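You operate a simulated robot arm through the tools that you are given. There is no shell and no other tool. Be economical: measure what you need, move in short steps, check, and stop when the job is done.

You are at the controls of a simulated robot arm. One attempt, no reset.

## Task
Cool the hot tray, then move both its boards to the large tray.
Fine: fan on LOW until HOT goes out, then off; lift the boards only after that; nothing else goes into the large tray. The trays stay where they are. Other switches stay as they are.

Only the result counts: the job must be done as asked and must still hold three seconds after the hand-in. Knocking over, shifting, dropping, spilling or breaking anything else fails it.

## Robot
A 7-joint arm with a three-finger gripper on a trunk, on a base that drives. Base frame: it is fixed to the floor where the robot stands at the start and does not move with it; the origin is under the middle of the robot, x ahead of it, y to its left, z up; the surface under the hand at the start is at about z = 920. Readings come in mm, degrees, newtons and seconds.
With the tool pointing down near the work surface it reaches from about 140 to 880 mm from the robot's upright axis, wherever it stands. Its first joint turns from -166.0 to 166.0 degrees. Places, roughly: air lever [-500, 700, 200]; black rack switch [500, 0, 200]; breaker [-800, 1700, 1000]; door latch [-500, 700, 1000]; fan knob [500, 0, 800]; green board (10x10x3 cm) [100, 500, 900]; green board (10x5x3 cm) [0, 600, 900]; heat dial [-400, 700, 800]; inside of the large tray [600, 200, 900]; red reset button [-300, 600, 300]; run switch [-500, 700, 1300]; steel tray [-750, 1000, 250]. Payload 2.94 kg.
The tool frame sits at the grasp point between the pads (the TCP): z along the fingers, y along the line on which they close. The tips reach 30 mm beyond it. The gripper opens to 132 mm. The gripper's body begins 107 mm behind the TCP.
Orientation is that of the tool frame in the base frame, as a unit quaternion [x, y, z, w]. With the fingers straight down and closing along the base's y, the tool's x points along the base's -x, its y along +y and its z along -z.

## Interface
- The arm moves only by the tool apply_moves. Its argument "series" is a list of rows, each a list of 7 numbers: the shift along the tool's x, y, z in mm, then the turn, a rotation vector about the tool's x, y, z in degrees, then the opening, from 0 (shut) to 1 (fully open). In form: [[tx, ty, tz, wx, wy, wz, jaw], ...]. A call has 1 to 20 rows; each row shifts and turns the commanded pose from where the row before left it, along the tool's axes as they then stand. Each row takes 0.2 s and may step no farther than 50 mm and 8.6 degrees from the row before; otherwise, or with a gripper value out of range, the whole call is refused. Where a pose cannot be reached the arm comes as near as it can. A force on the tool above 40 N (or 10 N above the force at the start of the call, whichever is more), or a blocked arm, ends the call early, and 0.2 s more pass. The fingers move at their own pace and stop on an object; they squeeze with about 36 N. The grip force told is the motor's: it shows also when the fingers shut on nothing. Time passes only in rows, and 0.2 s behind the last, so rows that do not move let the fingers close. It gives the time, the measured TCP pose, the force on the tool (base axes), the opening and the grip force at its end, in the units of the frame above (readings bear some noise), with the torque about the TCP (base axes, N m) and any sound that the robot's microphone picked up, and new pictures: "views" is both (left out), scene, wrist or none.
- Cameras (640 x 400 px; columns grow to the right, rows downward): "scene" is now at [0.7, 237.8, 1721.9]; the picture's right is [0.83, -0.56, 0.00], its down [-0.52, -0.77, -0.38] and it looks along [0.21, 0.31, -0.93] (base axes); focal length 214 px, centre (320, 200). "wrist" rides on the gripper at [72, 3, -144] in the tool frame; the picture's right is [-0.04, 1.00, 0.00], its down [-0.88, -0.04, -0.48] and it looks along [-0.48, -0.02, 0.88] (tool axes); focal length 256 px, centre (320, 200). There is no depth. A picture from a camera that has moved, and an enlarged one, comes with that camera's place and axes in the base frame and with its lens.
- lift_body(by): slides the trunk up (or, below 0, down) by that many mm; the arm and the scene camera ride with it, the base frame stays. It gives what a move gives, with no picture.
- drive_base(legs): drives the robot by 1 to 6 legs, each [ahead, left, turn to the left] in mm, mm and degrees, along the robot's own axes; the way and the turn of a leg run together, so that a leg with both is an arc; at most 1500 mm and 180 degrees a leg. The arm and the cameras ride along, it lands a little off, and it stops where it bumps. It gives what a move gives, and a new picture of the scene camera.
- head_to(pan, tilt): turns the head with the scene camera to pan (to the left, within 143 degrees either way) and tilt (down, from -29 to 69), counted from straight ahead of the robot. It gives what a move gives, and a new picture of the scene camera.
- inspect(camera, box): a new picture of the part [left, top, right, bottom] of that camera's present view, enlarged. The clock stands still meanwhile.
- job_done(): hands the job in; it is judged then, once.

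Go step by step. Nothing tells you exact positions but the pictures and the camera data: compare them with the known pose of the tool, close in by small moves and look again before you grip or let go. The budget is 120 turns and 260 pictures, counting those below and the enlarged ones. Unless the task says otherwise, let go and move clear before handing in.

The tools are called after ">>>" by a JSON object that holds its "method" and its "body". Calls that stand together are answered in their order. apply_moves: Moves the arm, as the interface text tells. Its arguments: {"type":"object","properties":{"series":{"type":"array","items":{"type":"array","items":{"type":"number"}}},"views":{"type":"string","enum":["both","scene","wrist","none"]}},"required":["series"]} The other tools are called the same way: lift_body (by) slides the trunk up or down; drive_base (legs) drives the base; head_to (pan, tilt) turns the head that bears the scene camera; inspect (camera, box) takes an enlarged picture of a part of a camera's view; job_done () hands the job in.

At the start:

```text
time: 0.0
position: [266.4, 402.0, 1214.2]
ee_rot: [0.0, 1.0, 0.0, 0.0]
wrist_force: [-0.3, -0.7, 0.9]
ft_torque: [-0.01, 0.02, 0.01]
grip_width: 132.1
gripper_force: 0.1
trunk travel left (down, up): [-250.0, 290.0]
robot x, y, heading: [3.7, 2.4, 0.1]
head pan, tilt: [56.1, 67.8]
```

scene: 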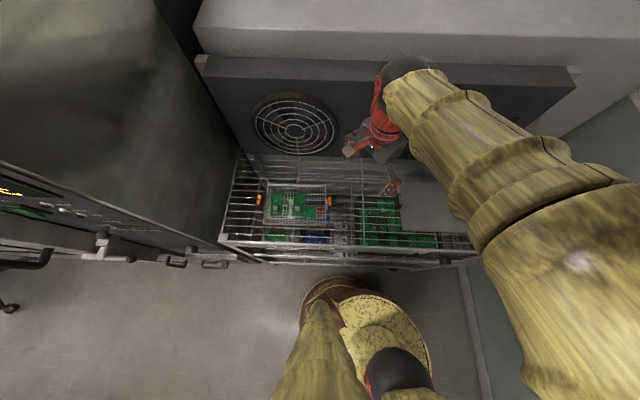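
wrist: 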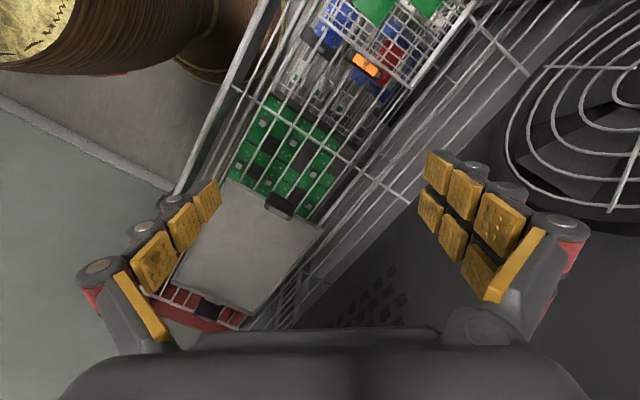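

I see a wire-rack bench with a fan behind it, a small wire tray with green boards and orange handles, and a larger area to the right. I'll look closer before moving.

>>> {"method": "inspect", "body": {"camera": "scene", "box": [200, 140, 480, 280]}}

>>> {"method": "inspect", "body": {"camera": "wrist", "box": [140, 0, 540, 340]}}

>>> {"method": "head_to", "body": {"pan": 20, "tilt": 50}}

```text
2.29 times, centred on (340, 210) of scene
camera zoom: at [0.7, 237.8, 1721.9], right [0.83, -0.56, 0.0], down [-0.52, -0.77, -0.38], along [0.21, 0.31, -0.93], focal length 490 px, centre (274, 177)
```

zoom: 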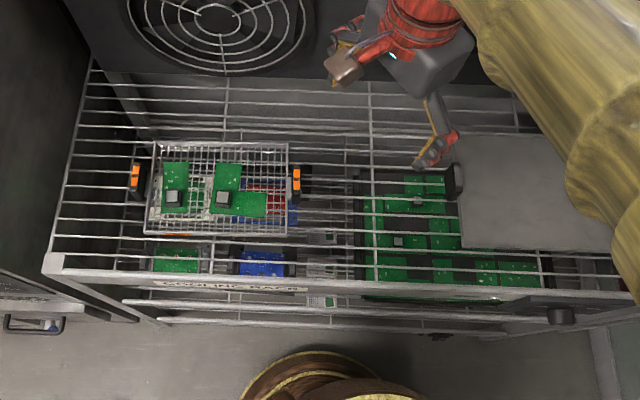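

```text
1.18 times, centred on (340, 170) of wrist
camera zoom: at [194.3, 406.6, 1357.3], right [0.04, 1.0, 0.0], down [0.88, -0.04, 0.48], along [0.48, -0.02, -0.88], focal length 301 px, centre (296, 235)
```

zoom: 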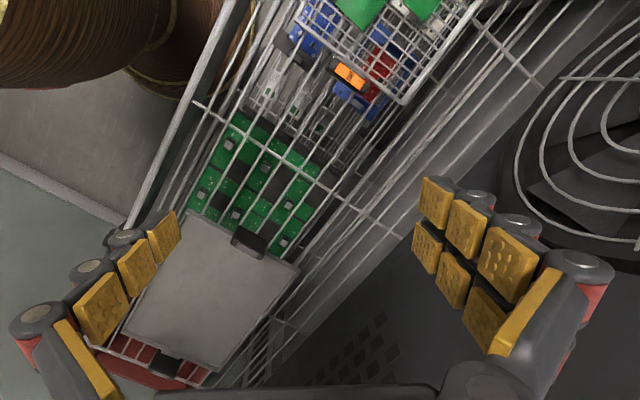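

```text
time: 1.0
position: [265.2, 403.2, 1215.1]
ee_rot: [0.0, 1.0, 0.0, 0.001]
wrist_force: [0.0, -0.8, -0.6]
ft_torque: [0.02, -0.01, -0.02]
grip_width: 132.0
gripper_force: 0.1
trunk travel left (down, up): [-250.0, 290.0]
robot x, y, heading: [-0.9, -3.8, 0.2]
head pan, tilt: [20.0, 50.0]
camera scene: at [41.1, 216.8, 1742.9], right [0.34, -0.94, 0.0], down [-0.72, -0.26, -0.64], along [0.6, 0.22, -0.77], focal length 214 px, centre (320, 200)
```

scene: 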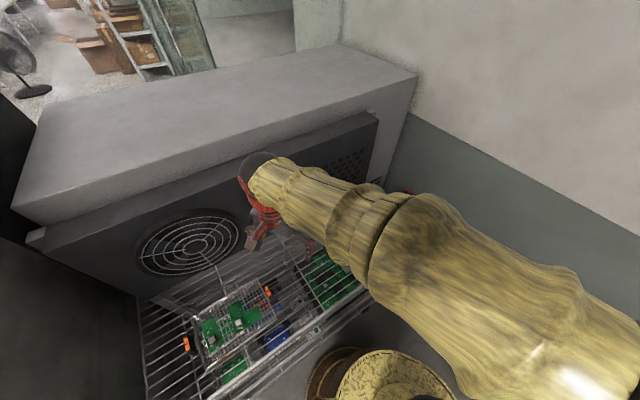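

The bench runs diagonally from front-left to front-right; the arm hides the right-hand end. I'll turn the head to the right toward the knob.

>>> {"method": "head_to", "body": {"pan": 0, "tilt": 65}}

>>> {"method": "head_to", "body": {"pan": -25, "tilt": 55}}

```text
time: 1.9
position: [267.2, 403.5, 1214.4]
ee_rot: [0.0, 1.0, 0.0, 0.0]
wrist_force: [-0.3, 0.0, -0.8]
ft_torque: [0.03, 0.01, -0.02]
grip_width: 131.8
gripper_force: 0.1
trunk travel left (down, up): [-250.0, 290.0]
robot x, y, heading: [0.3, 2.0, 0.0]
head pan, tilt: [0.0, 65.0]
camera scene: at [29.5, 190.5, 1724.9], right [0.0, -1.0, 0.0], down [-0.91, 0.0, -0.42], along [0.42, 0.0, -0.91], focal length 214 px, centre (320, 200)
```

scene: 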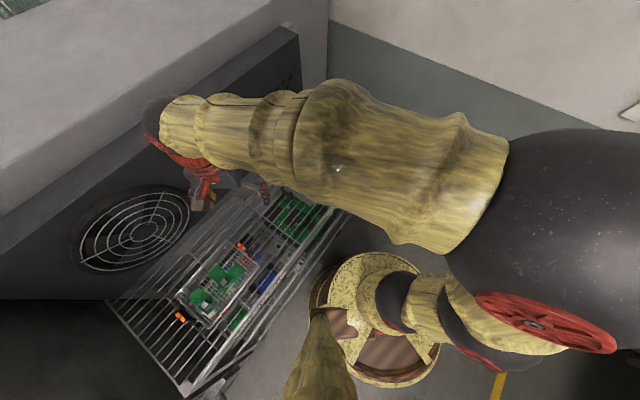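

```text
time: 2.7
position: [267.1, 403.0, 1213.9]
ee_rot: [0.001, 1.0, 0.0, 0.0]
wrist_force: [-0.1, 0.7, 0.7]
ft_torque: [-0.01, 0.02, -0.02]
grip_width: 132.0
gripper_force: 0.1
trunk travel left (down, up): [-250.0, 290.0]
robot x, y, heading: [1.1, 1.5, -0.1]
head pan, tilt: [-25.0, 55.0]
camera scene: at [34.2, 160.0, 1736.4], right [-0.42, -0.91, 0.0], down [-0.74, 0.35, -0.57], along [0.52, -0.24, -0.82], focal length 214 px, centre (320, 200)
```

scene: 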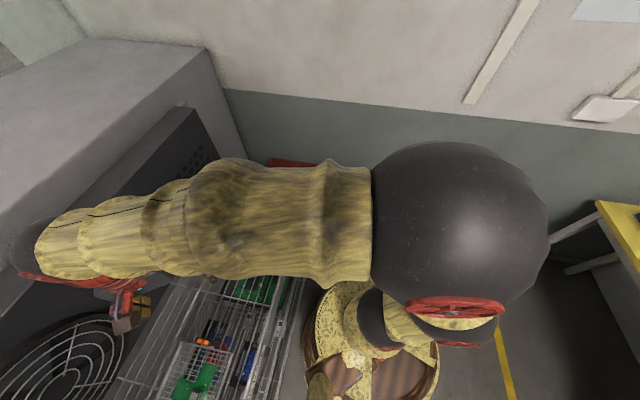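

The arm hides the right end from the head camera, so I'll swing the hand right at its present height and use the wrist camera.

>>> {"method": "apply_moves", "body": {"series": [[0, -45, 0, 0, 0, 0, 1], [0, -45, 0, 0, 0, 0, 1], [0, -45, 0, 0, 0, 0, 1], [0, -45, 0, 0, 0, 0, 1], [0, -45, 0, 0, 0, 0, 1], [0, -45, 0, 0, 0, 0, 1], [0, 0, 0, 0, 0, 0, 1]]}}

>>> {"method": "inspect", "body": {"camera": "wrist", "box": [140, 0, 500, 225]}}

>>> {"method": "head_to", "body": {"pan": 35, "tilt": 60}}

```text
time: 4.3
position: [269.7, 134.2, 1211.8]
ee_rot: [0.0, 1.0, 0.001, 0.0]
wrist_force: [0.2, 0.1, 0.3]
ft_torque: [0.01, -0.02, 0.03]
grip_width: 132.2
gripper_force: 0.0
trunk travel left (down, up): [-250.0, 290.0]
robot x, y, heading: [-4.1, 1.3, -0.1]
head pan, tilt: [-25.0, 55.0]
camera scene: at [34.0, 159.6, 1736.5], right [-0.42, -0.91, 0.0], down [-0.74, 0.35, -0.57], along [0.52, -0.24, -0.82], focal length 214 px, centre (320, 200)
camera wrist: at [197.6, 137.5, 1355.1], right [0.04, 1.0, 0.0], down [0.88, -0.04, 0.48], along [0.47, -0.02, -0.88], focal length 256 px, centre (320, 200)
```

scene: 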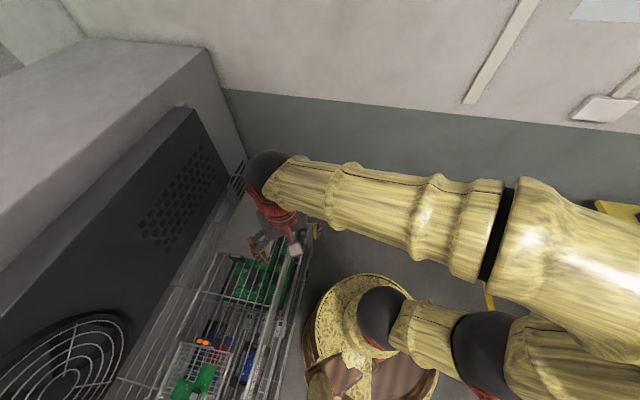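
wrist: 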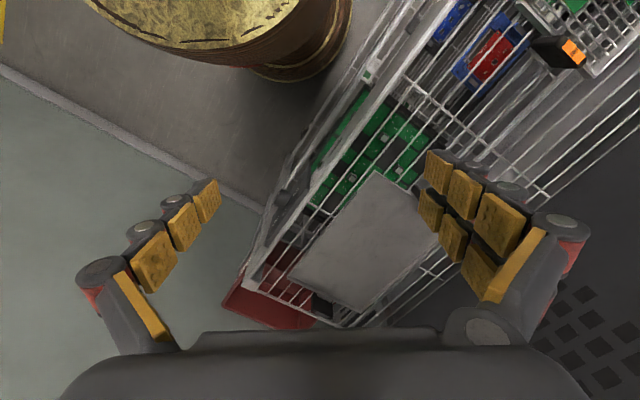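

```text
1.78 times, centred on (320, 112) of wrist
camera zoom: at [197.6, 137.5, 1355.1], right [0.04, 1.0, 0.0], down [0.88, -0.04, 0.48], along [0.47, -0.02, -0.88], focal length 455 px, centre (320, 356)
```

zoom: 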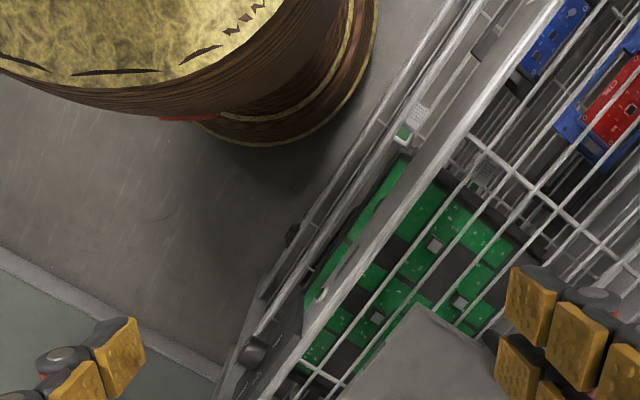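

```text
time: 5.6
position: [270.4, 134.3, 1211.8]
ee_rot: [-0.001, 1.0, 0.0, 0.001]
wrist_force: [0.2, -0.5, 0.2]
ft_torque: [0.01, 0.03, -0.02]
grip_width: 131.9
gripper_force: 0.2
trunk travel left (down, up): [-250.0, 290.0]
robot x, y, heading: [-2.3, -0.4, 0.2]
head pan, tilt: [35.0, 60.0]
camera scene: at [23.3, 228.4, 1730.4], right [0.57, -0.82, 0.0], down [-0.71, -0.5, -0.5], along [0.41, 0.29, -0.87], focal length 214 px, centre (320, 200)
```

scene: 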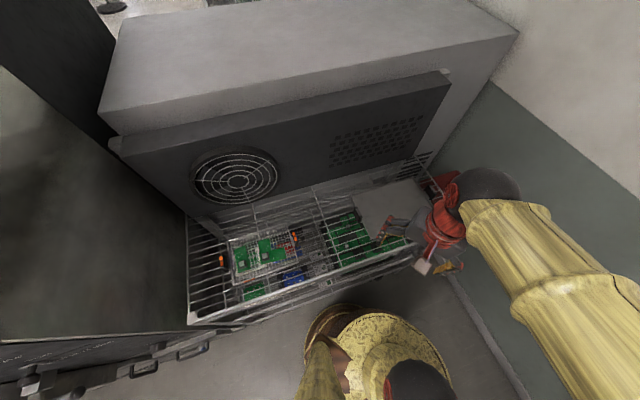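

The knob box appears at about (477, 33, 800) on the front rail, with the rack running along (0.77, -0.63). I'll move the hand clear to the right, yaw it to face the rack, and tilt it up to look at the knob panel.

>>> {"method": "apply_moves", "body": {"series": [[-13.3, -42.3, 0, 0, 0, 0, 1], [-13.3, -42.3, 0, 0, 0, 0, 1], [-13.3, -42.3, 0, 0, 0, 0, 1], [-13.3, -42.3, 0, 0, 0, 0, 1], [-13.3, -42.3, 0, 0, 0, 0, 1], [-13.3, -42.3, 0, 0, 0, 0, 1], [0, 0, 0, 0, 0, -8.43, 1], [0, 0, 0, 0, 0, -8.43, 1], [0, 0, 0, 0, 0, -8.43, 1], [0, 0, 0, 0, 0, -8.43, 1], [0, 0, 0, 0, 0, -8.43, 1], [0, 0, 0, 0, 0, -8.43, 1], [0, 0, 0, 0, -8.2, 0, 1], [0, 0, 0, 0, -8.2, 0, 1], [0, 0, 0, 0, -8.2, 0, 1], [0, 0, 0, 0, -8.2, 0, 1], [0, 0, 0, 0, -8.2, 0, 1], [0, 0, 0, 0, 0, 0, 1]]}}

```text
time: 9.4
position: [345.3, -120.3, 1215.5]
ee_rot: [-0.4, 0.847, 0.149, 0.317]
wrist_force: [-0.1, -0.3, 1.0]
ft_torque: [0.05, 0.01, 0.01]
grip_width: 131.9
gripper_force: 0.1
trunk travel left (down, up): [-250.0, 290.0]
robot x, y, heading: [-4.1, 0.1, 0.1]
head pan, tilt: [35.0, 60.0]
camera scene: at [23.4, 228.3, 1730.4], right [0.57, -0.82, 0.0], down [-0.71, -0.5, -0.5], along [0.41, 0.29, -0.87], focal length 214 px, centre (320, 200)
camera wrist: at [249.2, -233.2, 1275.1], right [-0.75, 0.66, 0.03], down [0.25, 0.25, 0.94], along [0.61, 0.71, -0.35], focal length 256 px, centre (320, 200)
```

scene: 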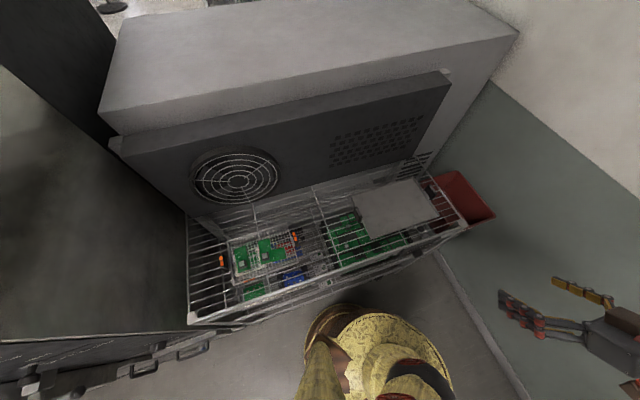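
wrist: 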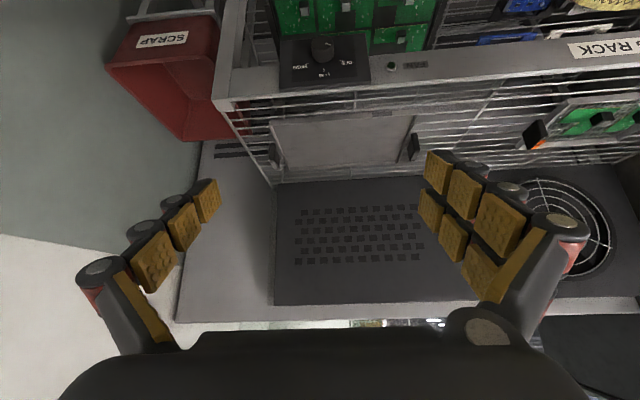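

The wrist view (upside down) shows the knob panel, an indicator lamp beside it, the grey tray and the red scrap bin. I'll enlarge those.

>>> {"method": "inspect", "body": {"camera": "wrist", "box": [260, 20, 460, 100]}}

>>> {"method": "inspect", "body": {"camera": "scene", "box": [180, 160, 500, 330]}}

>>> {"method": "inspect", "body": {"camera": "wrist", "box": [230, 90, 430, 200]}}

```text
3.20 times, centred on (360, 60) of wrist
camera zoom: at [249.2, -233.2, 1275.1], right [-0.75, 0.66, 0.03], down [0.25, 0.25, 0.94], along [0.61, 0.71, -0.35], focal length 819 px, centre (192, 648)
```

zoom: 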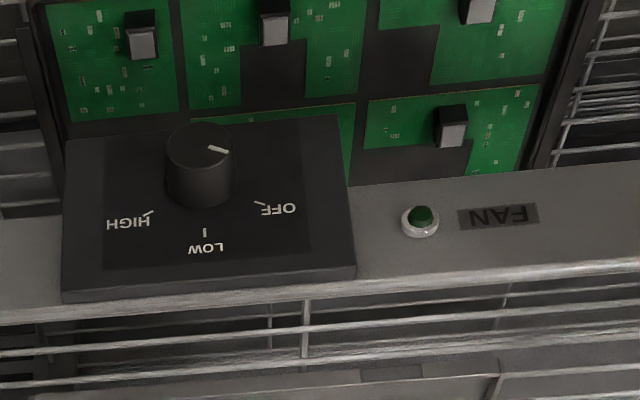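

```text
2.00 times, centred on (340, 245) of scene
camera zoom: at [23.4, 228.3, 1730.4], right [0.57, -0.82, 0.0], down [-0.71, -0.5, -0.5], along [0.41, 0.29, -0.87], focal length 429 px, centre (280, 110)
```

zoom: 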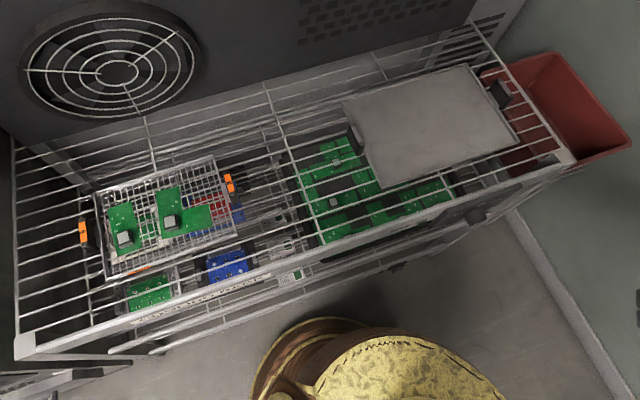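

```text
3.20 times, centred on (330, 145) of wrist
camera zoom: at [249.2, -233.2, 1275.1], right [-0.75, 0.66, 0.03], down [0.25, 0.25, 0.94], along [0.61, 0.71, -0.35], focal length 819 px, centre (288, 376)
```

zoom: 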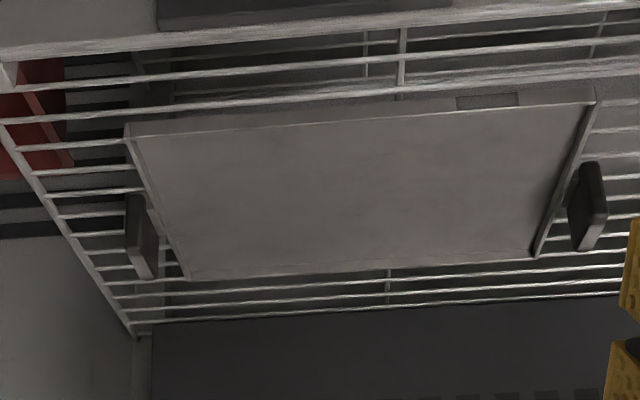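

The knob stands on the front rail at roughly (467, 40, 833), reading OFF, with FAN lamp beside it; LOW is a clockwise turn seen from the front. Now I'll find the HOT lamp by enlarging the small-tray area.

>>> {"method": "inspect", "body": {"camera": "scene", "box": [190, 215, 310, 325]}}

>>> {"method": "inspect", "body": {"camera": "wrist", "box": [440, 20, 640, 145]}}

```text
3.64 times, centred on (250, 270) of scene
camera zoom: at [23.4, 228.3, 1730.4], right [0.57, -0.82, 0.0], down [-0.71, -0.5, -0.5], along [0.41, 0.29, -0.87], focal length 780 px, centre (574, -54)
```

zoom: 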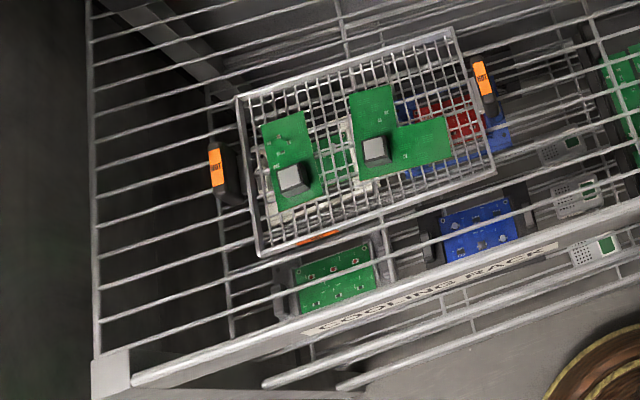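

```text
3.20 times, centred on (540, 82) of wrist
camera zoom: at [249.2, -233.2, 1275.1], right [-0.75, 0.66, 0.03], down [0.25, 0.25, 0.94], along [0.61, 0.71, -0.35], focal length 819 px, centre (-384, 576)
```

zoom: 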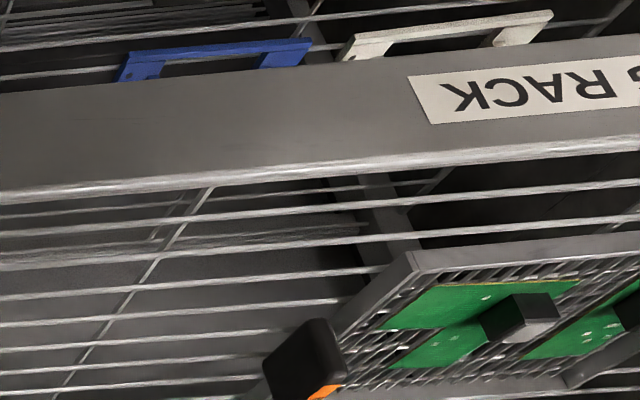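

The HOT labels on the small tray's handles glow orange and can be watched by the head camera. Now I'll lower the hand in front of the knob and tilt it nearer to horizontal.

>>> {"method": "apply_moves", "body": {"series": [[29.5, 0, 34, 0, 0, 0, 1], [29.5, 0, 34, 0, 0, 0, 1], [29.5, 0, 34, 0, 0, 0, 1], [29.5, 0, 34, 0, 0, 0, 1], [29.5, 0, 34, 0, 0, 0, 1], [29.5, 0, 34, 0, 0, 0, 1], [29.5, 0, 34, 0, 0, 0, 1], [29.5, 0, 34, 0, 0, 0, 1], [0, 0, 0, 0, -8.2, 0, 1], [0, 0, 0, 0, -8.2, 0, 1], [0, 0, 0, 0, -8.2, 0, 1], [0, 0, 0, 0, -8.2, 0, 1], [0, 0, 0, 0, 0, 0, 1]]}}

>>> {"method": "inspect", "body": {"camera": "wrist", "box": [200, 60, 440, 210]}}

```text
time: 12.2
position: [347.0, -119.6, 856.6]
ee_rot: [-0.342, 0.722, 0.257, 0.543]
wrist_force: [0.0, -0.5, 0.2]
ft_torque: [0.02, 0.03, 0.01]
grip_width: 132.3
gripper_force: 0.0
trunk travel left (down, up): [-250.0, 290.0]
robot x, y, heading: [4.3, 1.8, -0.0]
head pan, tilt: [35.0, 60.0]
camera scene: at [23.5, 227.8, 1730.5], right [0.57, -0.82, 0.0], down [-0.71, -0.5, -0.5], along [0.41, 0.29, -0.87], focal length 214 px, centre (320, 200)
camera wrist: at [244.0, -239.3, 825.1], right [-0.76, 0.64, 0.04], down [-0.11, -0.19, 0.98], along [0.64, 0.74, 0.21], focal length 256 px, centre (320, 200)
```

scene: 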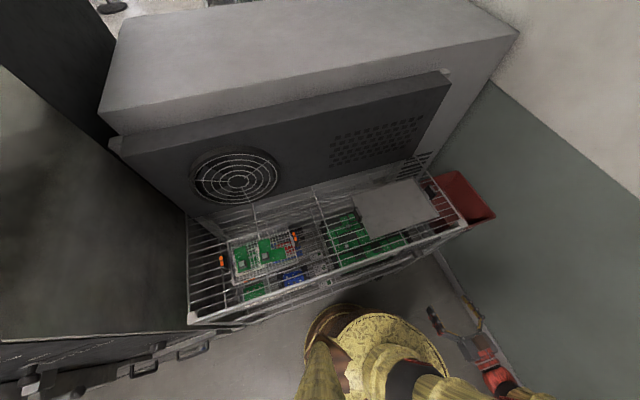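
wrist: 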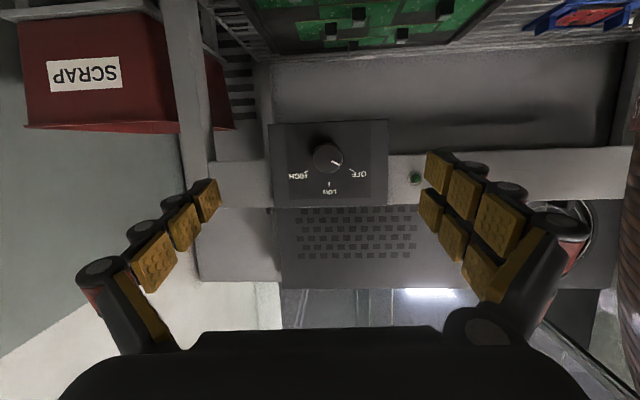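

```text
2.67 times, centred on (320, 135) of wrist
camera zoom: at [244.0, -239.3, 825.1], right [-0.76, 0.64, 0.04], down [-0.11, -0.19, 0.98], along [0.64, 0.74, 0.21], focal length 683 px, centre (320, 373)
```

zoom: 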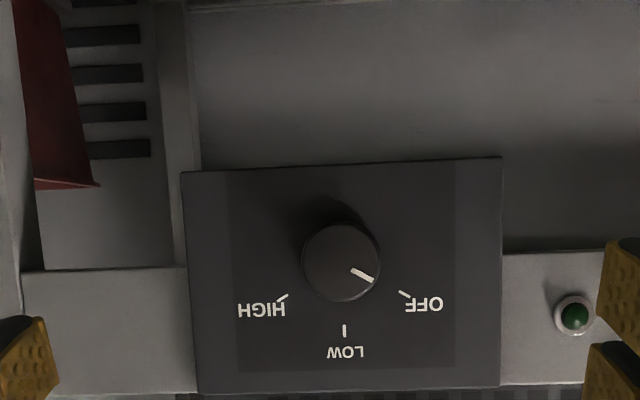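

Clear view: the knob's axis is horizontal, its face at about (468, 40, 843), 40 mm across, and LOW is 60° from OFF. I'll level the tool and close in to about 55 mm short.

>>> {"method": "apply_moves", "body": {"series": [[0, 0, 0, 0, -8, 0, 1], [0, 0, 0, 0, -8, 0, 1], [14, 8, 0, 0, 0, 0, 1], [0, 0, 35, 0, 0, 0, 0.8], [0, 0, 35, 0, 0, 0, 0.7], [0, 0, 35, 0, 0, 0, 0.6], [0, 0, 35, 0, 0, 0, 0.6], [0, 0, 0, 0, 0, 0, 0.6], [0, 0, 0, 0, 0, 0, 0.6]]}}

>>> {"method": "inspect", "body": {"camera": "wrist", "box": [160, 60, 480, 260]}}

```text
time: 14.2
position: [453.0, -43.2, 854.7]
ee_rot: [-0.303, 0.641, 0.305, 0.637]
wrist_force: [0.2, -0.3, 0.2]
ft_torque: [-0.01, -0.03, 0.02]
grip_width: 79.0
gripper_force: 0.2
out of reach, approached as far as the arm can: row 3, 4, 5, 6, 7
trunk travel left (down, up): [-250.0, 290.0]
robot x, y, heading: [1.5, 0.6, 0.1]
head pan, tilt: [35.0, 60.0]
camera scene: at [23.3, 228.0, 1730.5], right [0.57, -0.82, 0.0], down [-0.71, -0.5, -0.5], along [0.41, 0.29, -0.87], focal length 214 px, centre (320, 200)
camera wrist: at [359.0, -151.5, 782.0], right [-0.77, 0.63, 0.05], down [-0.26, -0.39, 0.88], along [0.58, 0.67, 0.47], focal length 256 px, centre (320, 200)
```

scene: 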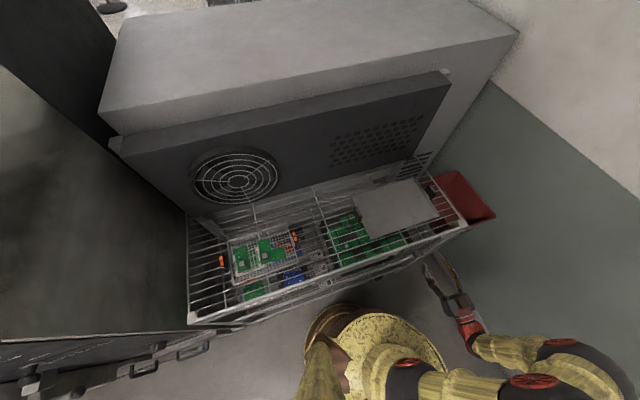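
wrist: 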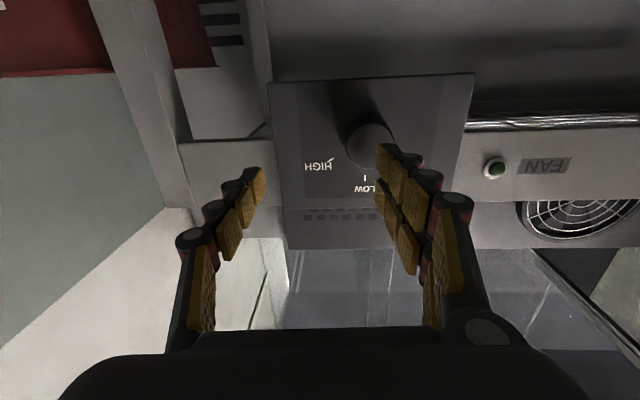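

```text
2.00 times, centred on (320, 160) of wrist
camera zoom: at [359.0, -151.5, 782.0], right [-0.77, 0.63, 0.05], down [-0.26, -0.39, 0.88], along [0.58, 0.67, 0.47], focal length 512 px, centre (320, 280)
```

zoom: 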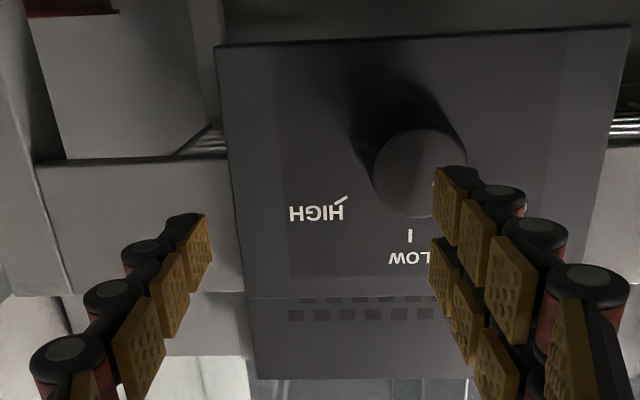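

The last rows were out of reach from here because the arm is too folded. I'll back the base away from the rack by about 150 mm, and the hand rides along clear.

>>> {"method": "drive_base", "body": {"legs": [[-100, -116, 0]]}}

```text
time: 15.6
position: [351.6, -155.8, 854.1]
ee_rot: [-0.303, 0.641, 0.306, 0.636]
wrist_force: [0.4, -0.4, -0.4]
ft_torque: [-0.02, 0.03, -0.02]
grip_width: 79.3
gripper_force: 0.0
trunk travel left (down, up): [-250.0, 290.0]
robot x, y, heading: [-99.8, -113.6, 0.3]
head pan, tilt: [35.0, 60.0]
camera scene: at [-77.9, 113.7, 1730.4], right [0.58, -0.82, 0.0], down [-0.71, -0.5, -0.5], along [0.41, 0.29, -0.87], focal length 214 px, centre (320, 200)
```

scene: 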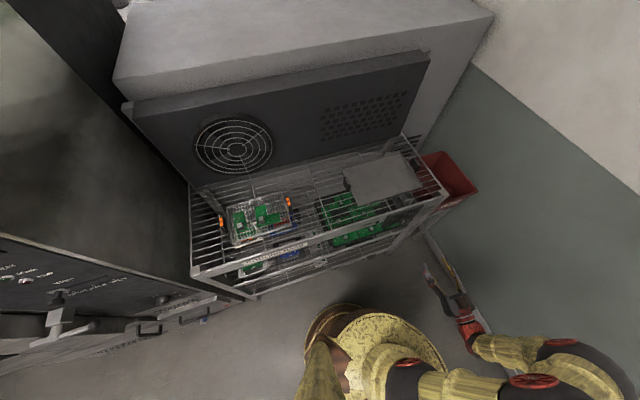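

The hand is level and well clear. Next I'll close in along the knob axis with the sideways correction, stopping about 50 mm short.

>>> {"method": "apply_moves", "body": {"series": [[2, 17, 10, 0, 0, 0, 0.6], [3, 16, 35, 0, 0, 0, 0.6], [3, 0, 43, 0, 0, 0, 0.6], [3, 0, 43, 0, 0, 0, 0.6], [0, 0, 43, 0, 0, 0, 0.6], [0, 0, 0, 0, 0, 0, 0.6]]}}

>>> {"method": "inspect", "body": {"camera": "wrist", "box": [160, 60, 480, 260]}}

```text
time: 17.0
position: [459.0, -20.6, 850.2]
ee_rot: [-0.303, 0.641, 0.305, 0.636]
wrist_force: [-0.2, 0.2, -1.0]
ft_torque: [-0.02, 0.03, 0.0]
grip_width: 79.2
gripper_force: 0.0
out of reach, approached as far as the arm can: row 1, 2
trunk travel left (down, up): [-250.0, 290.0]
robot x, y, heading: [-99.8, -115.7, 0.0]
head pan, tilt: [35.0, 60.0]
camera scene: at [-77.6, 114.3, 1730.3], right [0.58, -0.82, 0.0], down [-0.71, -0.5, -0.5], along [0.41, 0.29, -0.87], focal length 214 px, centre (320, 200)
camera wrist: at [366.0, -129.4, 777.6], right [-0.78, 0.63, 0.05], down [-0.26, -0.39, 0.88], along [0.57, 0.67, 0.47], focal length 256 px, centre (320, 200)
```

scene: 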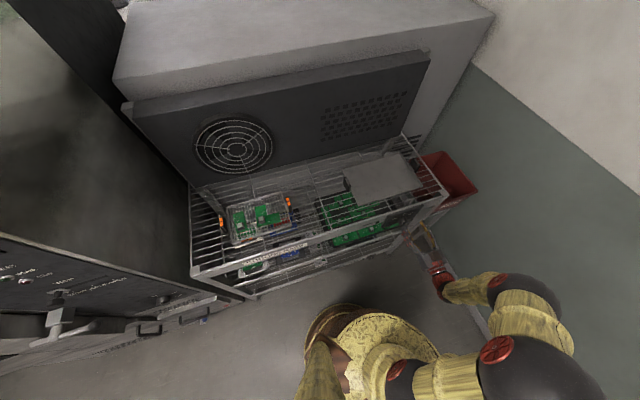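
wrist: 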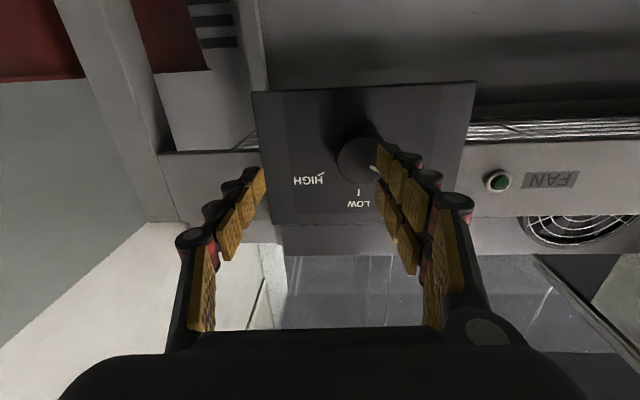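

```text
2.00 times, centred on (320, 160) of wrist
camera zoom: at [366.0, -129.4, 777.6], right [-0.78, 0.63, 0.05], down [-0.26, -0.39, 0.88], along [0.57, 0.67, 0.47], focal length 512 px, centre (320, 280)
```

zoom: 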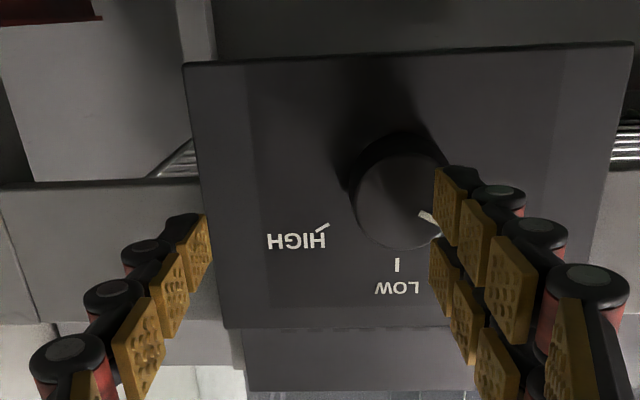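

The knob axis lies about 31 mm to the tool's +y side and the face about 46 mm ahead. I'll shift sideways while backing slightly.

>>> {"method": "apply_moves", "body": {"series": [[3, 10, -8, 0, 0, 0, 0.6], [4, 10, 0, 0, 0, 0, 0.6], [0, 11, 0, 0, 0, 0, 0.6], [0, 0, 0, 0, 0, 0, 0.6]], "views": "wrist"}}

>>> {"method": "inspect", "body": {"camera": "wrist", "box": [160, 60, 480, 260]}}

```text
time: 18.0
position: [440.7, -9.6, 845.8]
ee_rot: [-0.301, 0.642, 0.307, 0.635]
wrist_force: [0.2, -0.3, -0.3]
ft_torque: [0.04, 0.01, -0.02]
grip_width: 79.1
gripper_force: 0.1
out of reach, approached as far as the arm can: row 3
trunk travel left (down, up): [-250.0, 290.0]
robot x, y, heading: [-101.9, -111.2, 0.3]
head pan, tilt: [35.0, 60.0]
camera wrist: at [347.4, -119.4, 774.3], right [-0.78, 0.63, 0.06], down [-0.26, -0.4, 0.88], along [0.57, 0.67, 0.47], focal length 256 px, centre (320, 200)
```

wrist: 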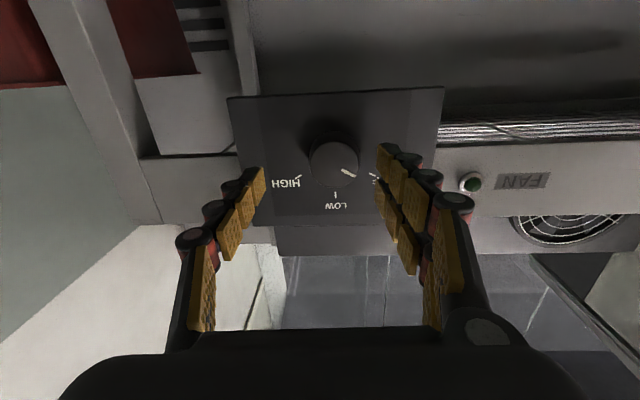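

```text
2.00 times, centred on (320, 160) of wrist
camera zoom: at [347.4, -119.4, 774.3], right [-0.78, 0.63, 0.06], down [-0.26, -0.4, 0.88], along [0.57, 0.67, 0.47], focal length 512 px, centre (320, 280)
```

zoom: 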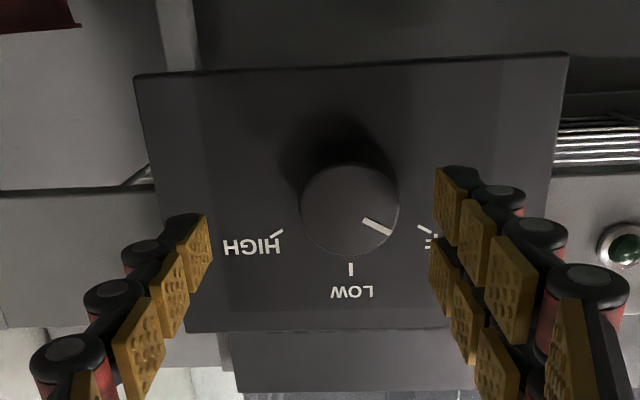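

The knob is still about 11 mm off to the tool's +y, at the edge of reach. I'll retract a bit and shift the base sideways along the rack to give the arm room.

>>> {"method": "apply_moves", "body": {"series": [[0, 0, -30, 0, 0, 0, 0.6]], "views": "none"}}

>>> {"method": "drive_base", "body": {"legs": [[-100, 30, 0]]}}

>>> {"method": "apply_moves", "body": {"series": [[0, -20, 0, 0, 0, 0, 0.6], [0, -20, 0, 0, 0, 0, 0.6], [0, -20, 0, 0, 0, 0, 0.6], [0, 0, 30, 0, 0, 0, 0.6], [0, 0, 0, 0, 0, 0, 0.6]], "views": "wrist"}}

```text
time: 18.4
position: [429.7, -34.5, 848.6]
ee_rot: [-0.301, 0.642, 0.307, 0.634]
wrist_force: [0.5, 0.8, 0.1]
ft_torque: [0.0, 0.02, -0.03]
grip_width: 79.4
gripper_force: 0.1
out of reach, approached as far as the arm can: row 1
trunk travel left (down, up): [-250.0, 290.0]
robot x, y, heading: [-99.6, -117.2, -0.2]
head pan, tilt: [35.0, 60.0]
```

```text
time: 19.6
position: [328.3, -6.3, 847.9]
ee_rot: [-0.302, 0.642, 0.308, 0.634]
wrist_force: [0.5, 0.1, 0.2]
ft_torque: [0.03, -0.01, 0.0]
grip_width: 79.2
gripper_force: 0.1
trunk travel left (down, up): [-250.0, 290.0]
robot x, y, heading: [-203.7, -80.7, -0.0]
head pan, tilt: [35.0, 60.0]
camera scene: at [-179.9, 144.3, 1730.4], right [0.58, -0.82, 0.0], down [-0.71, -0.5, -0.5], along [0.41, 0.29, -0.87], focal length 214 px, centre (320, 200)
```

scene: 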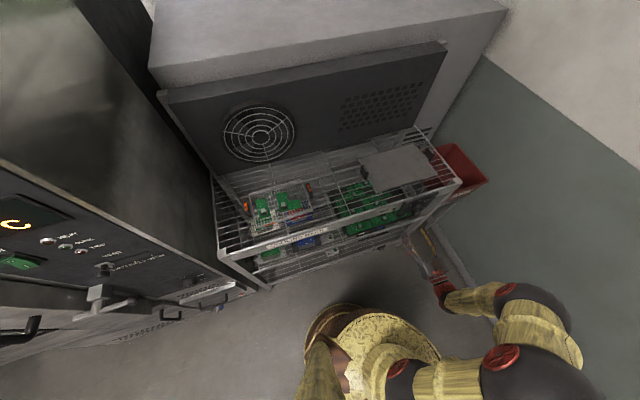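

```text
time: 20.8
position: [393.2, -18.1, 848.5]
ee_rot: [-0.302, 0.642, 0.309, 0.633]
wrist_force: [-0.3, -0.2, -0.6]
ft_torque: [-0.01, -0.05, -0.02]
grip_width: 79.1
gripper_force: 0.0
trunk travel left (down, up): [-250.0, 290.0]
robot x, y, heading: [-204.1, -84.5, 0.1]
head pan, tilt: [35.0, 60.0]
camera wrist: at [298.8, -127.6, 777.0], right [-0.78, 0.63, 0.06], down [-0.26, -0.4, 0.88], along [0.57, 0.67, 0.47], focal length 256 px, centre (320, 200)
```

wrist: 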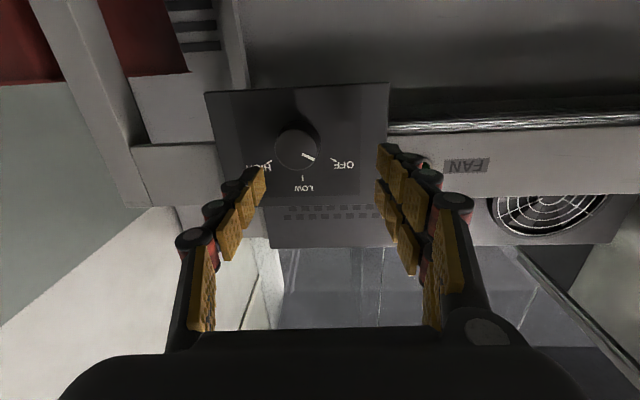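

Now there's room: the knob is about 22 mm to the -y side and 87 mm ahead, level with the tool. I'll align and advance.

>>> {"method": "apply_moves", "body": {"series": [[1, -22, 5, 0, 0, 0, 0.6], [0, 0, 25, 0, 0, 0, 0.6], [0, 0, 20, 0, 0, 0, 0.6], [0, 0, 0, 0, 0, 0, 0.6]], "views": "wrist"}}

>>> {"method": "inspect", "body": {"camera": "wrist", "box": [200, 80, 440, 230]}}

```text
time: 21.8
position: [442.8, 2.9, 845.6]
ee_rot: [-0.301, 0.642, 0.308, 0.634]
wrist_force: [1.0, -0.6, -0.7]
ft_torque: [0.0, 0.0, 0.02]
grip_width: 79.6
gripper_force: 0.0
trunk travel left (down, up): [-250.0, 290.0]
robot x, y, heading: [-207.5, -87.4, 0.2]
head pan, tilt: [35.0, 60.0]
camera wrist: at [348.8, -105.9, 773.8], right [-0.78, 0.63, 0.06], down [-0.26, -0.4, 0.88], along [0.57, 0.67, 0.47], focal length 256 px, centre (320, 200)
```

wrist: 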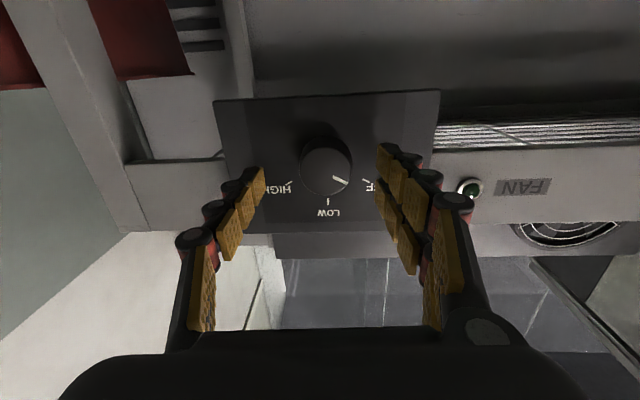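

```text
2.67 times, centred on (320, 155) of wrist
camera zoom: at [348.8, -105.9, 773.8], right [-0.78, 0.63, 0.06], down [-0.26, -0.4, 0.88], along [0.57, 0.67, 0.47], focal length 683 px, centre (320, 320)
```

zoom: 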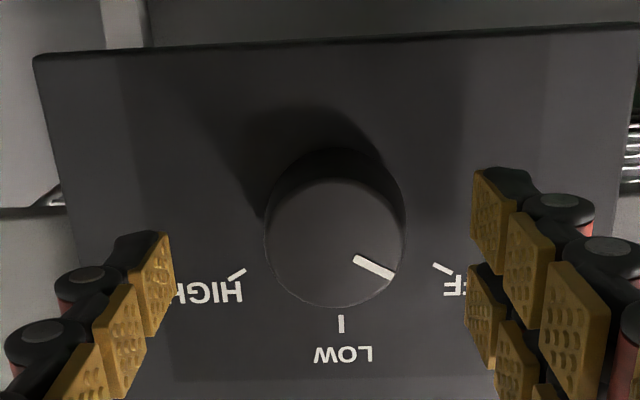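

The knob sits nearly centred, its face about 35 mm beyond the TCP. I'll advance 22 mm, shift 3 mm, and close on the knob.

>>> {"method": "apply_moves", "body": {"series": [[0, 3, 11, 0, 0, 0, 0.6], [0, 0, 11, 0, 0, 0, 0.6], [0, 0, 0, 0, 0, 0, 0.35], [0, 0, 0, 0, 0, 0, 0.35], [0, 0, 0, 0, 0, 0, 0.35]], "views": "wrist"}}

>>> {"method": "inspect", "body": {"camera": "wrist", "box": [200, 80, 440, 230]}}

```text
time: 23.0
position: [454.3, 23.4, 847.5]
ee_rot: [-0.301, 0.642, 0.308, 0.634]
wrist_force: [1.1, 0.4, 0.0]
ft_torque: [0.0, 0.01, 0.0]
grip_width: 46.0
gripper_force: 0.1
trunk travel left (down, up): [-250.0, 290.0]
robot x, y, heading: [-200.2, -85.3, 0.4]
head pan, tilt: [35.0, 60.0]
camera wrist: at [361.3, -86.0, 774.5], right [-0.78, 0.63, 0.06], down [-0.26, -0.4, 0.88], along [0.57, 0.67, 0.47], focal length 256 px, centre (320, 200)
```

wrist: 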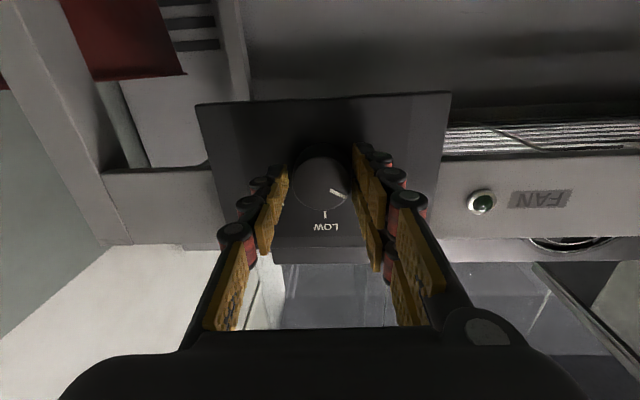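

```text
2.67 times, centred on (320, 155) of wrist
camera zoom: at [361.3, -86.0, 774.5], right [-0.78, 0.63, 0.06], down [-0.26, -0.4, 0.88], along [0.57, 0.67, 0.47], focal length 683 px, centre (320, 320)
```

zoom: 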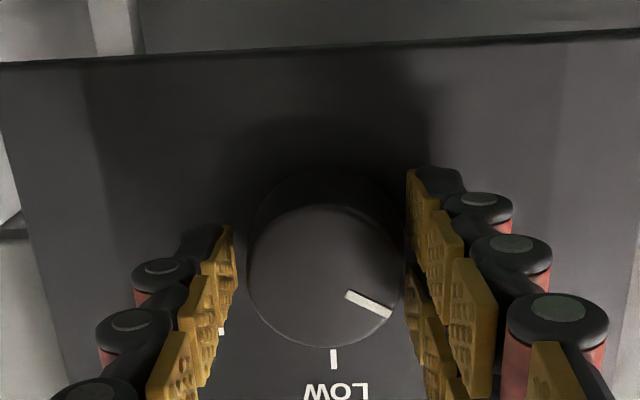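

The fingers straddle the knob. I'll close and turn +60° about the tool axis toward LOW.

>>> {"method": "apply_moves", "body": {"series": [[0, 0, 0, 0, 0, 0, 0.2], [0, 0, 0, 0, 0, 0, 0.2], [0, 0, 0, 0, 0, 8.5, 0.2], [0, 0, 0, 0, 0, 8.5, 0.2], [0, 0, 0, 0, 0, 8.5, 0.2]], "views": "wrist"}}

>>> {"method": "inspect", "body": {"camera": "wrist", "box": [200, 80, 440, 230]}}

```text
time: 24.2
position: [453.8, 24.4, 845.6]
ee_rot: [-0.152, 0.693, 0.442, 0.549]
wrist_force: [-3.9, 2.1, -7.0]
ft_torque: [-0.98, 0.68, 0.57]
grip_width: 39.9
gripper_force: 44.9
trunk travel left (down, up): [-250.0, 290.0]
robot x, y, heading: [-202.3, -79.7, 0.2]
head pan, tilt: [35.0, 60.0]
camera wrist: at [335.9, -65.8, 782.9], right [-0.68, 0.55, 0.48], down [0.03, -0.63, 0.77], along [0.73, 0.54, 0.41], focal length 256 px, centre (320, 200)
```

wrist: 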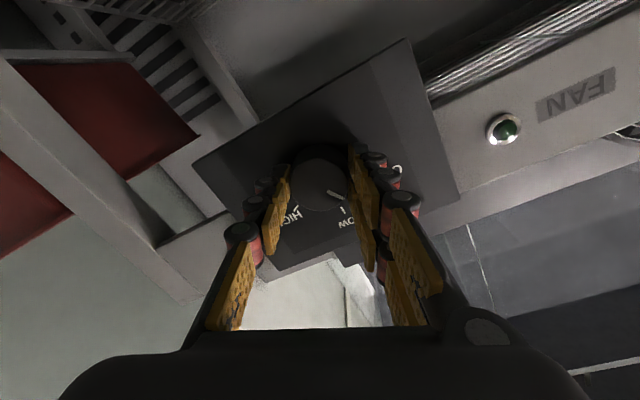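

```text
2.67 times, centred on (320, 155) of wrist
camera zoom: at [335.9, -65.8, 782.9], right [-0.68, 0.55, 0.48], down [0.03, -0.63, 0.77], along [0.73, 0.54, 0.41], focal length 683 px, centre (320, 320)
```

zoom: 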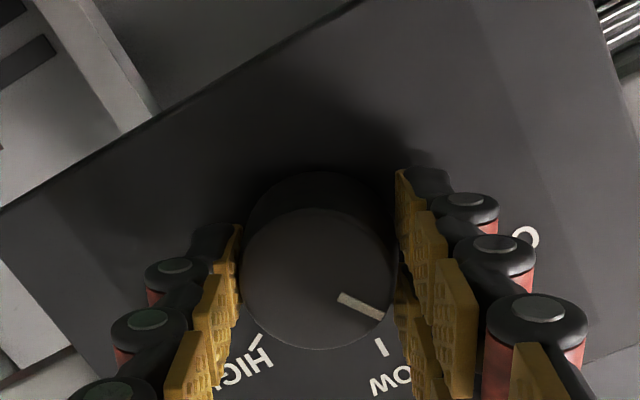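

The knob turns with the grip with only light torque. I'll turn the remaining 34.5°.

>>> {"method": "apply_moves", "body": {"series": [[0, 0, 0, 0, 0, 8.5, 0.2], [0, 0, 0, 0, 0, 8.5, 0.2], [0, 0, 0, 0, 0, 8.5, 0.2], [0, 0, 0, 0, 0, 8.5, 0.2], [0, 0, 0, 0, 0, 0, 0.2]]}}

>>> {"method": "inspect", "body": {"camera": "wrist", "box": [200, 80, 440, 230]}}

>>> {"method": "inspect", "body": {"camera": "scene", "box": [200, 160, 360, 270]}}

```text
time: 25.4
position: [453.4, 22.4, 845.6]
ee_rot: [0.057, 0.707, 0.583, 0.397]
wrist_force: [6.8, 5.7, -7.4]
ft_torque: [-0.26, 0.25, 0.27]
grip_width: 39.8
gripper_force: 45.2
trunk travel left (down, up): [-250.0, 290.0]
robot x, y, heading: [-201.9, -81.9, -0.1]
head pan, tilt: [35.0, 60.0]
camera scene: at [-178.3, 145.0, 1730.3], right [0.58, -0.82, 0.0], down [-0.71, -0.5, -0.5], along [0.41, 0.29, -0.87], focal length 214 px, centre (320, 200)
camera wrist: at [313.1, -47.5, 812.6], right [-0.35, 0.29, 0.89], down [0.31, -0.86, 0.41], along [0.88, 0.42, 0.21], focal length 256 px, centre (320, 200)
```

scene: 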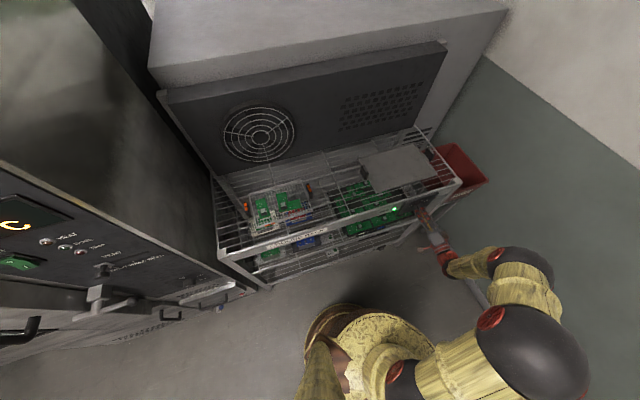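
wrist: 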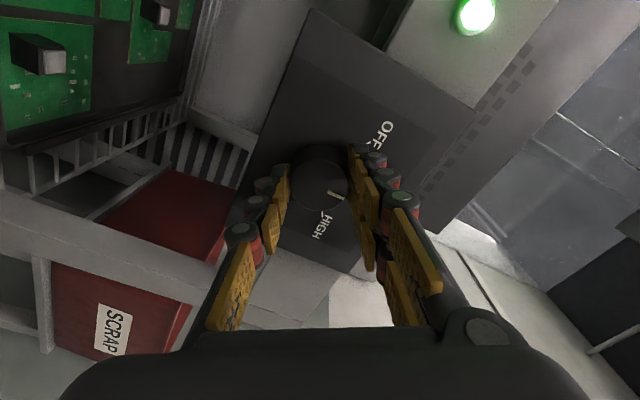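

```text
2.67 times, centred on (320, 155) of wrist
camera zoom: at [313.1, -47.5, 812.6], right [-0.35, 0.29, 0.89], down [0.31, -0.86, 0.41], along [0.88, 0.42, 0.21], focal length 683 px, centre (320, 320)
```

zoom: 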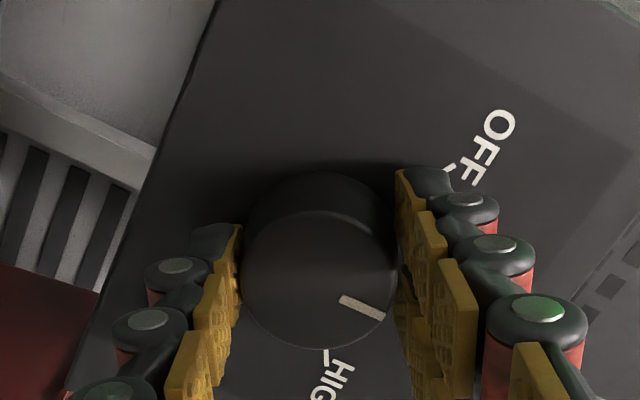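

```text
3.64 times, centred on (280, 215) of scene
camera zoom: at [-178.3, 145.0, 1730.3], right [0.58, -0.82, 0.0], down [-0.71, -0.5, -0.5], along [0.41, 0.29, -0.87], focal length 780 px, centre (466, 146)
```

zoom: 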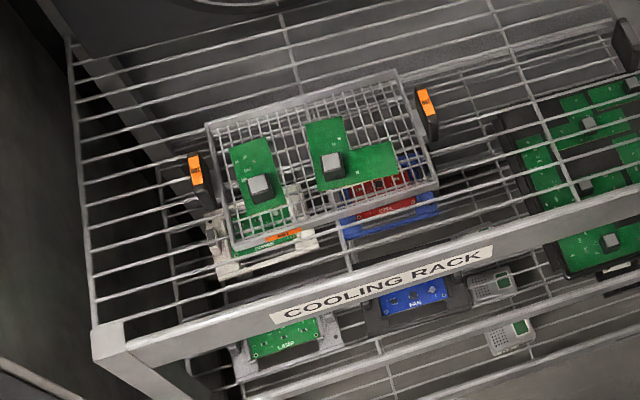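

The FAN lamp is lit and the pointer is at LOW. I'll keep hold of the knob and wait, watching the HOT labels.

>>> {"method": "apply_moves", "body": {"series": [[0, 0, 0, 0, 0, 0, 0.2], [0, 0, 0, 0, 0, 0, 0.2], [0, 0, 0, 0, 0, 0, 0.2], [0, 0, 0, 0, 0, 0, 0.2], [0, 0, 0, 0, 0, 0, 0.2], [0, 0, 0, 0, 0, 0, 0.2], [0, 0, 0, 0, 0, 0, 0.2], [0, 0, 0, 0, 0, 0, 0.2], [0, 0, 0, 0, 0, 0, 0.2], [0, 0, 0, 0, 0, 0, 0.2], [0, 0, 0, 0, 0, 0, 0.2], [0, 0, 0, 0, 0, 0, 0.2], [0, 0, 0, 0, 0, 0, 0.2], [0, 0, 0, 0, 0, 0, 0.2], [0, 0, 0, 0, 0, 0, 0.2], [0, 0, 0, 0, 0, 0, 0.2], [0, 0, 0, 0, 0, 0, 0.2], [0, 0, 0, 0, 0, 0, 0.2], [0, 0, 0, 0, 0, 0, 0.2], [0, 0, 0, 0, 0, 0, 0.2]], "views": "none"}}

>>> {"method": "inspect", "body": {"camera": "scene", "box": [200, 160, 360, 270]}}

```text
time: 29.6
position: [453.7, 23.3, 846.0]
ee_rot: [0.056, 0.707, 0.582, 0.398]
wrist_force: [16.5, 5.4, 1.1]
ft_torque: [0.1, -0.09, -0.24]
grip_width: 39.9
gripper_force: 45.4
trunk travel left (down, up): [-250.0, 290.0]
robot x, y, heading: [-202.4, -83.8, 0.2]
head pan, tilt: [35.0, 60.0]
```

```text
3.64 times, centred on (280, 215) of scene
camera zoom: at [-178.2, 144.8, 1730.3], right [0.58, -0.82, 0.0], down [-0.71, -0.5, -0.5], along [0.41, 0.29, -0.87], focal length 780 px, centre (466, 146)
```

zoom: 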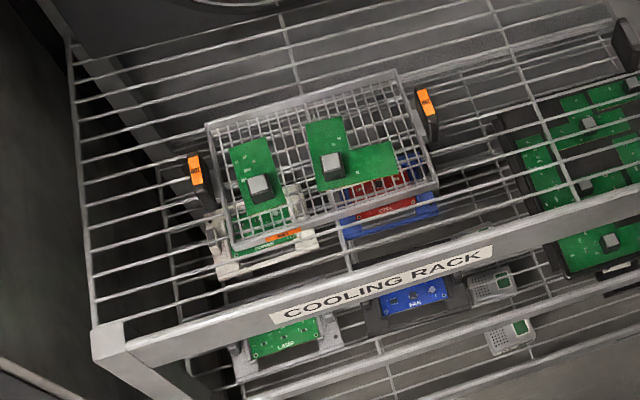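

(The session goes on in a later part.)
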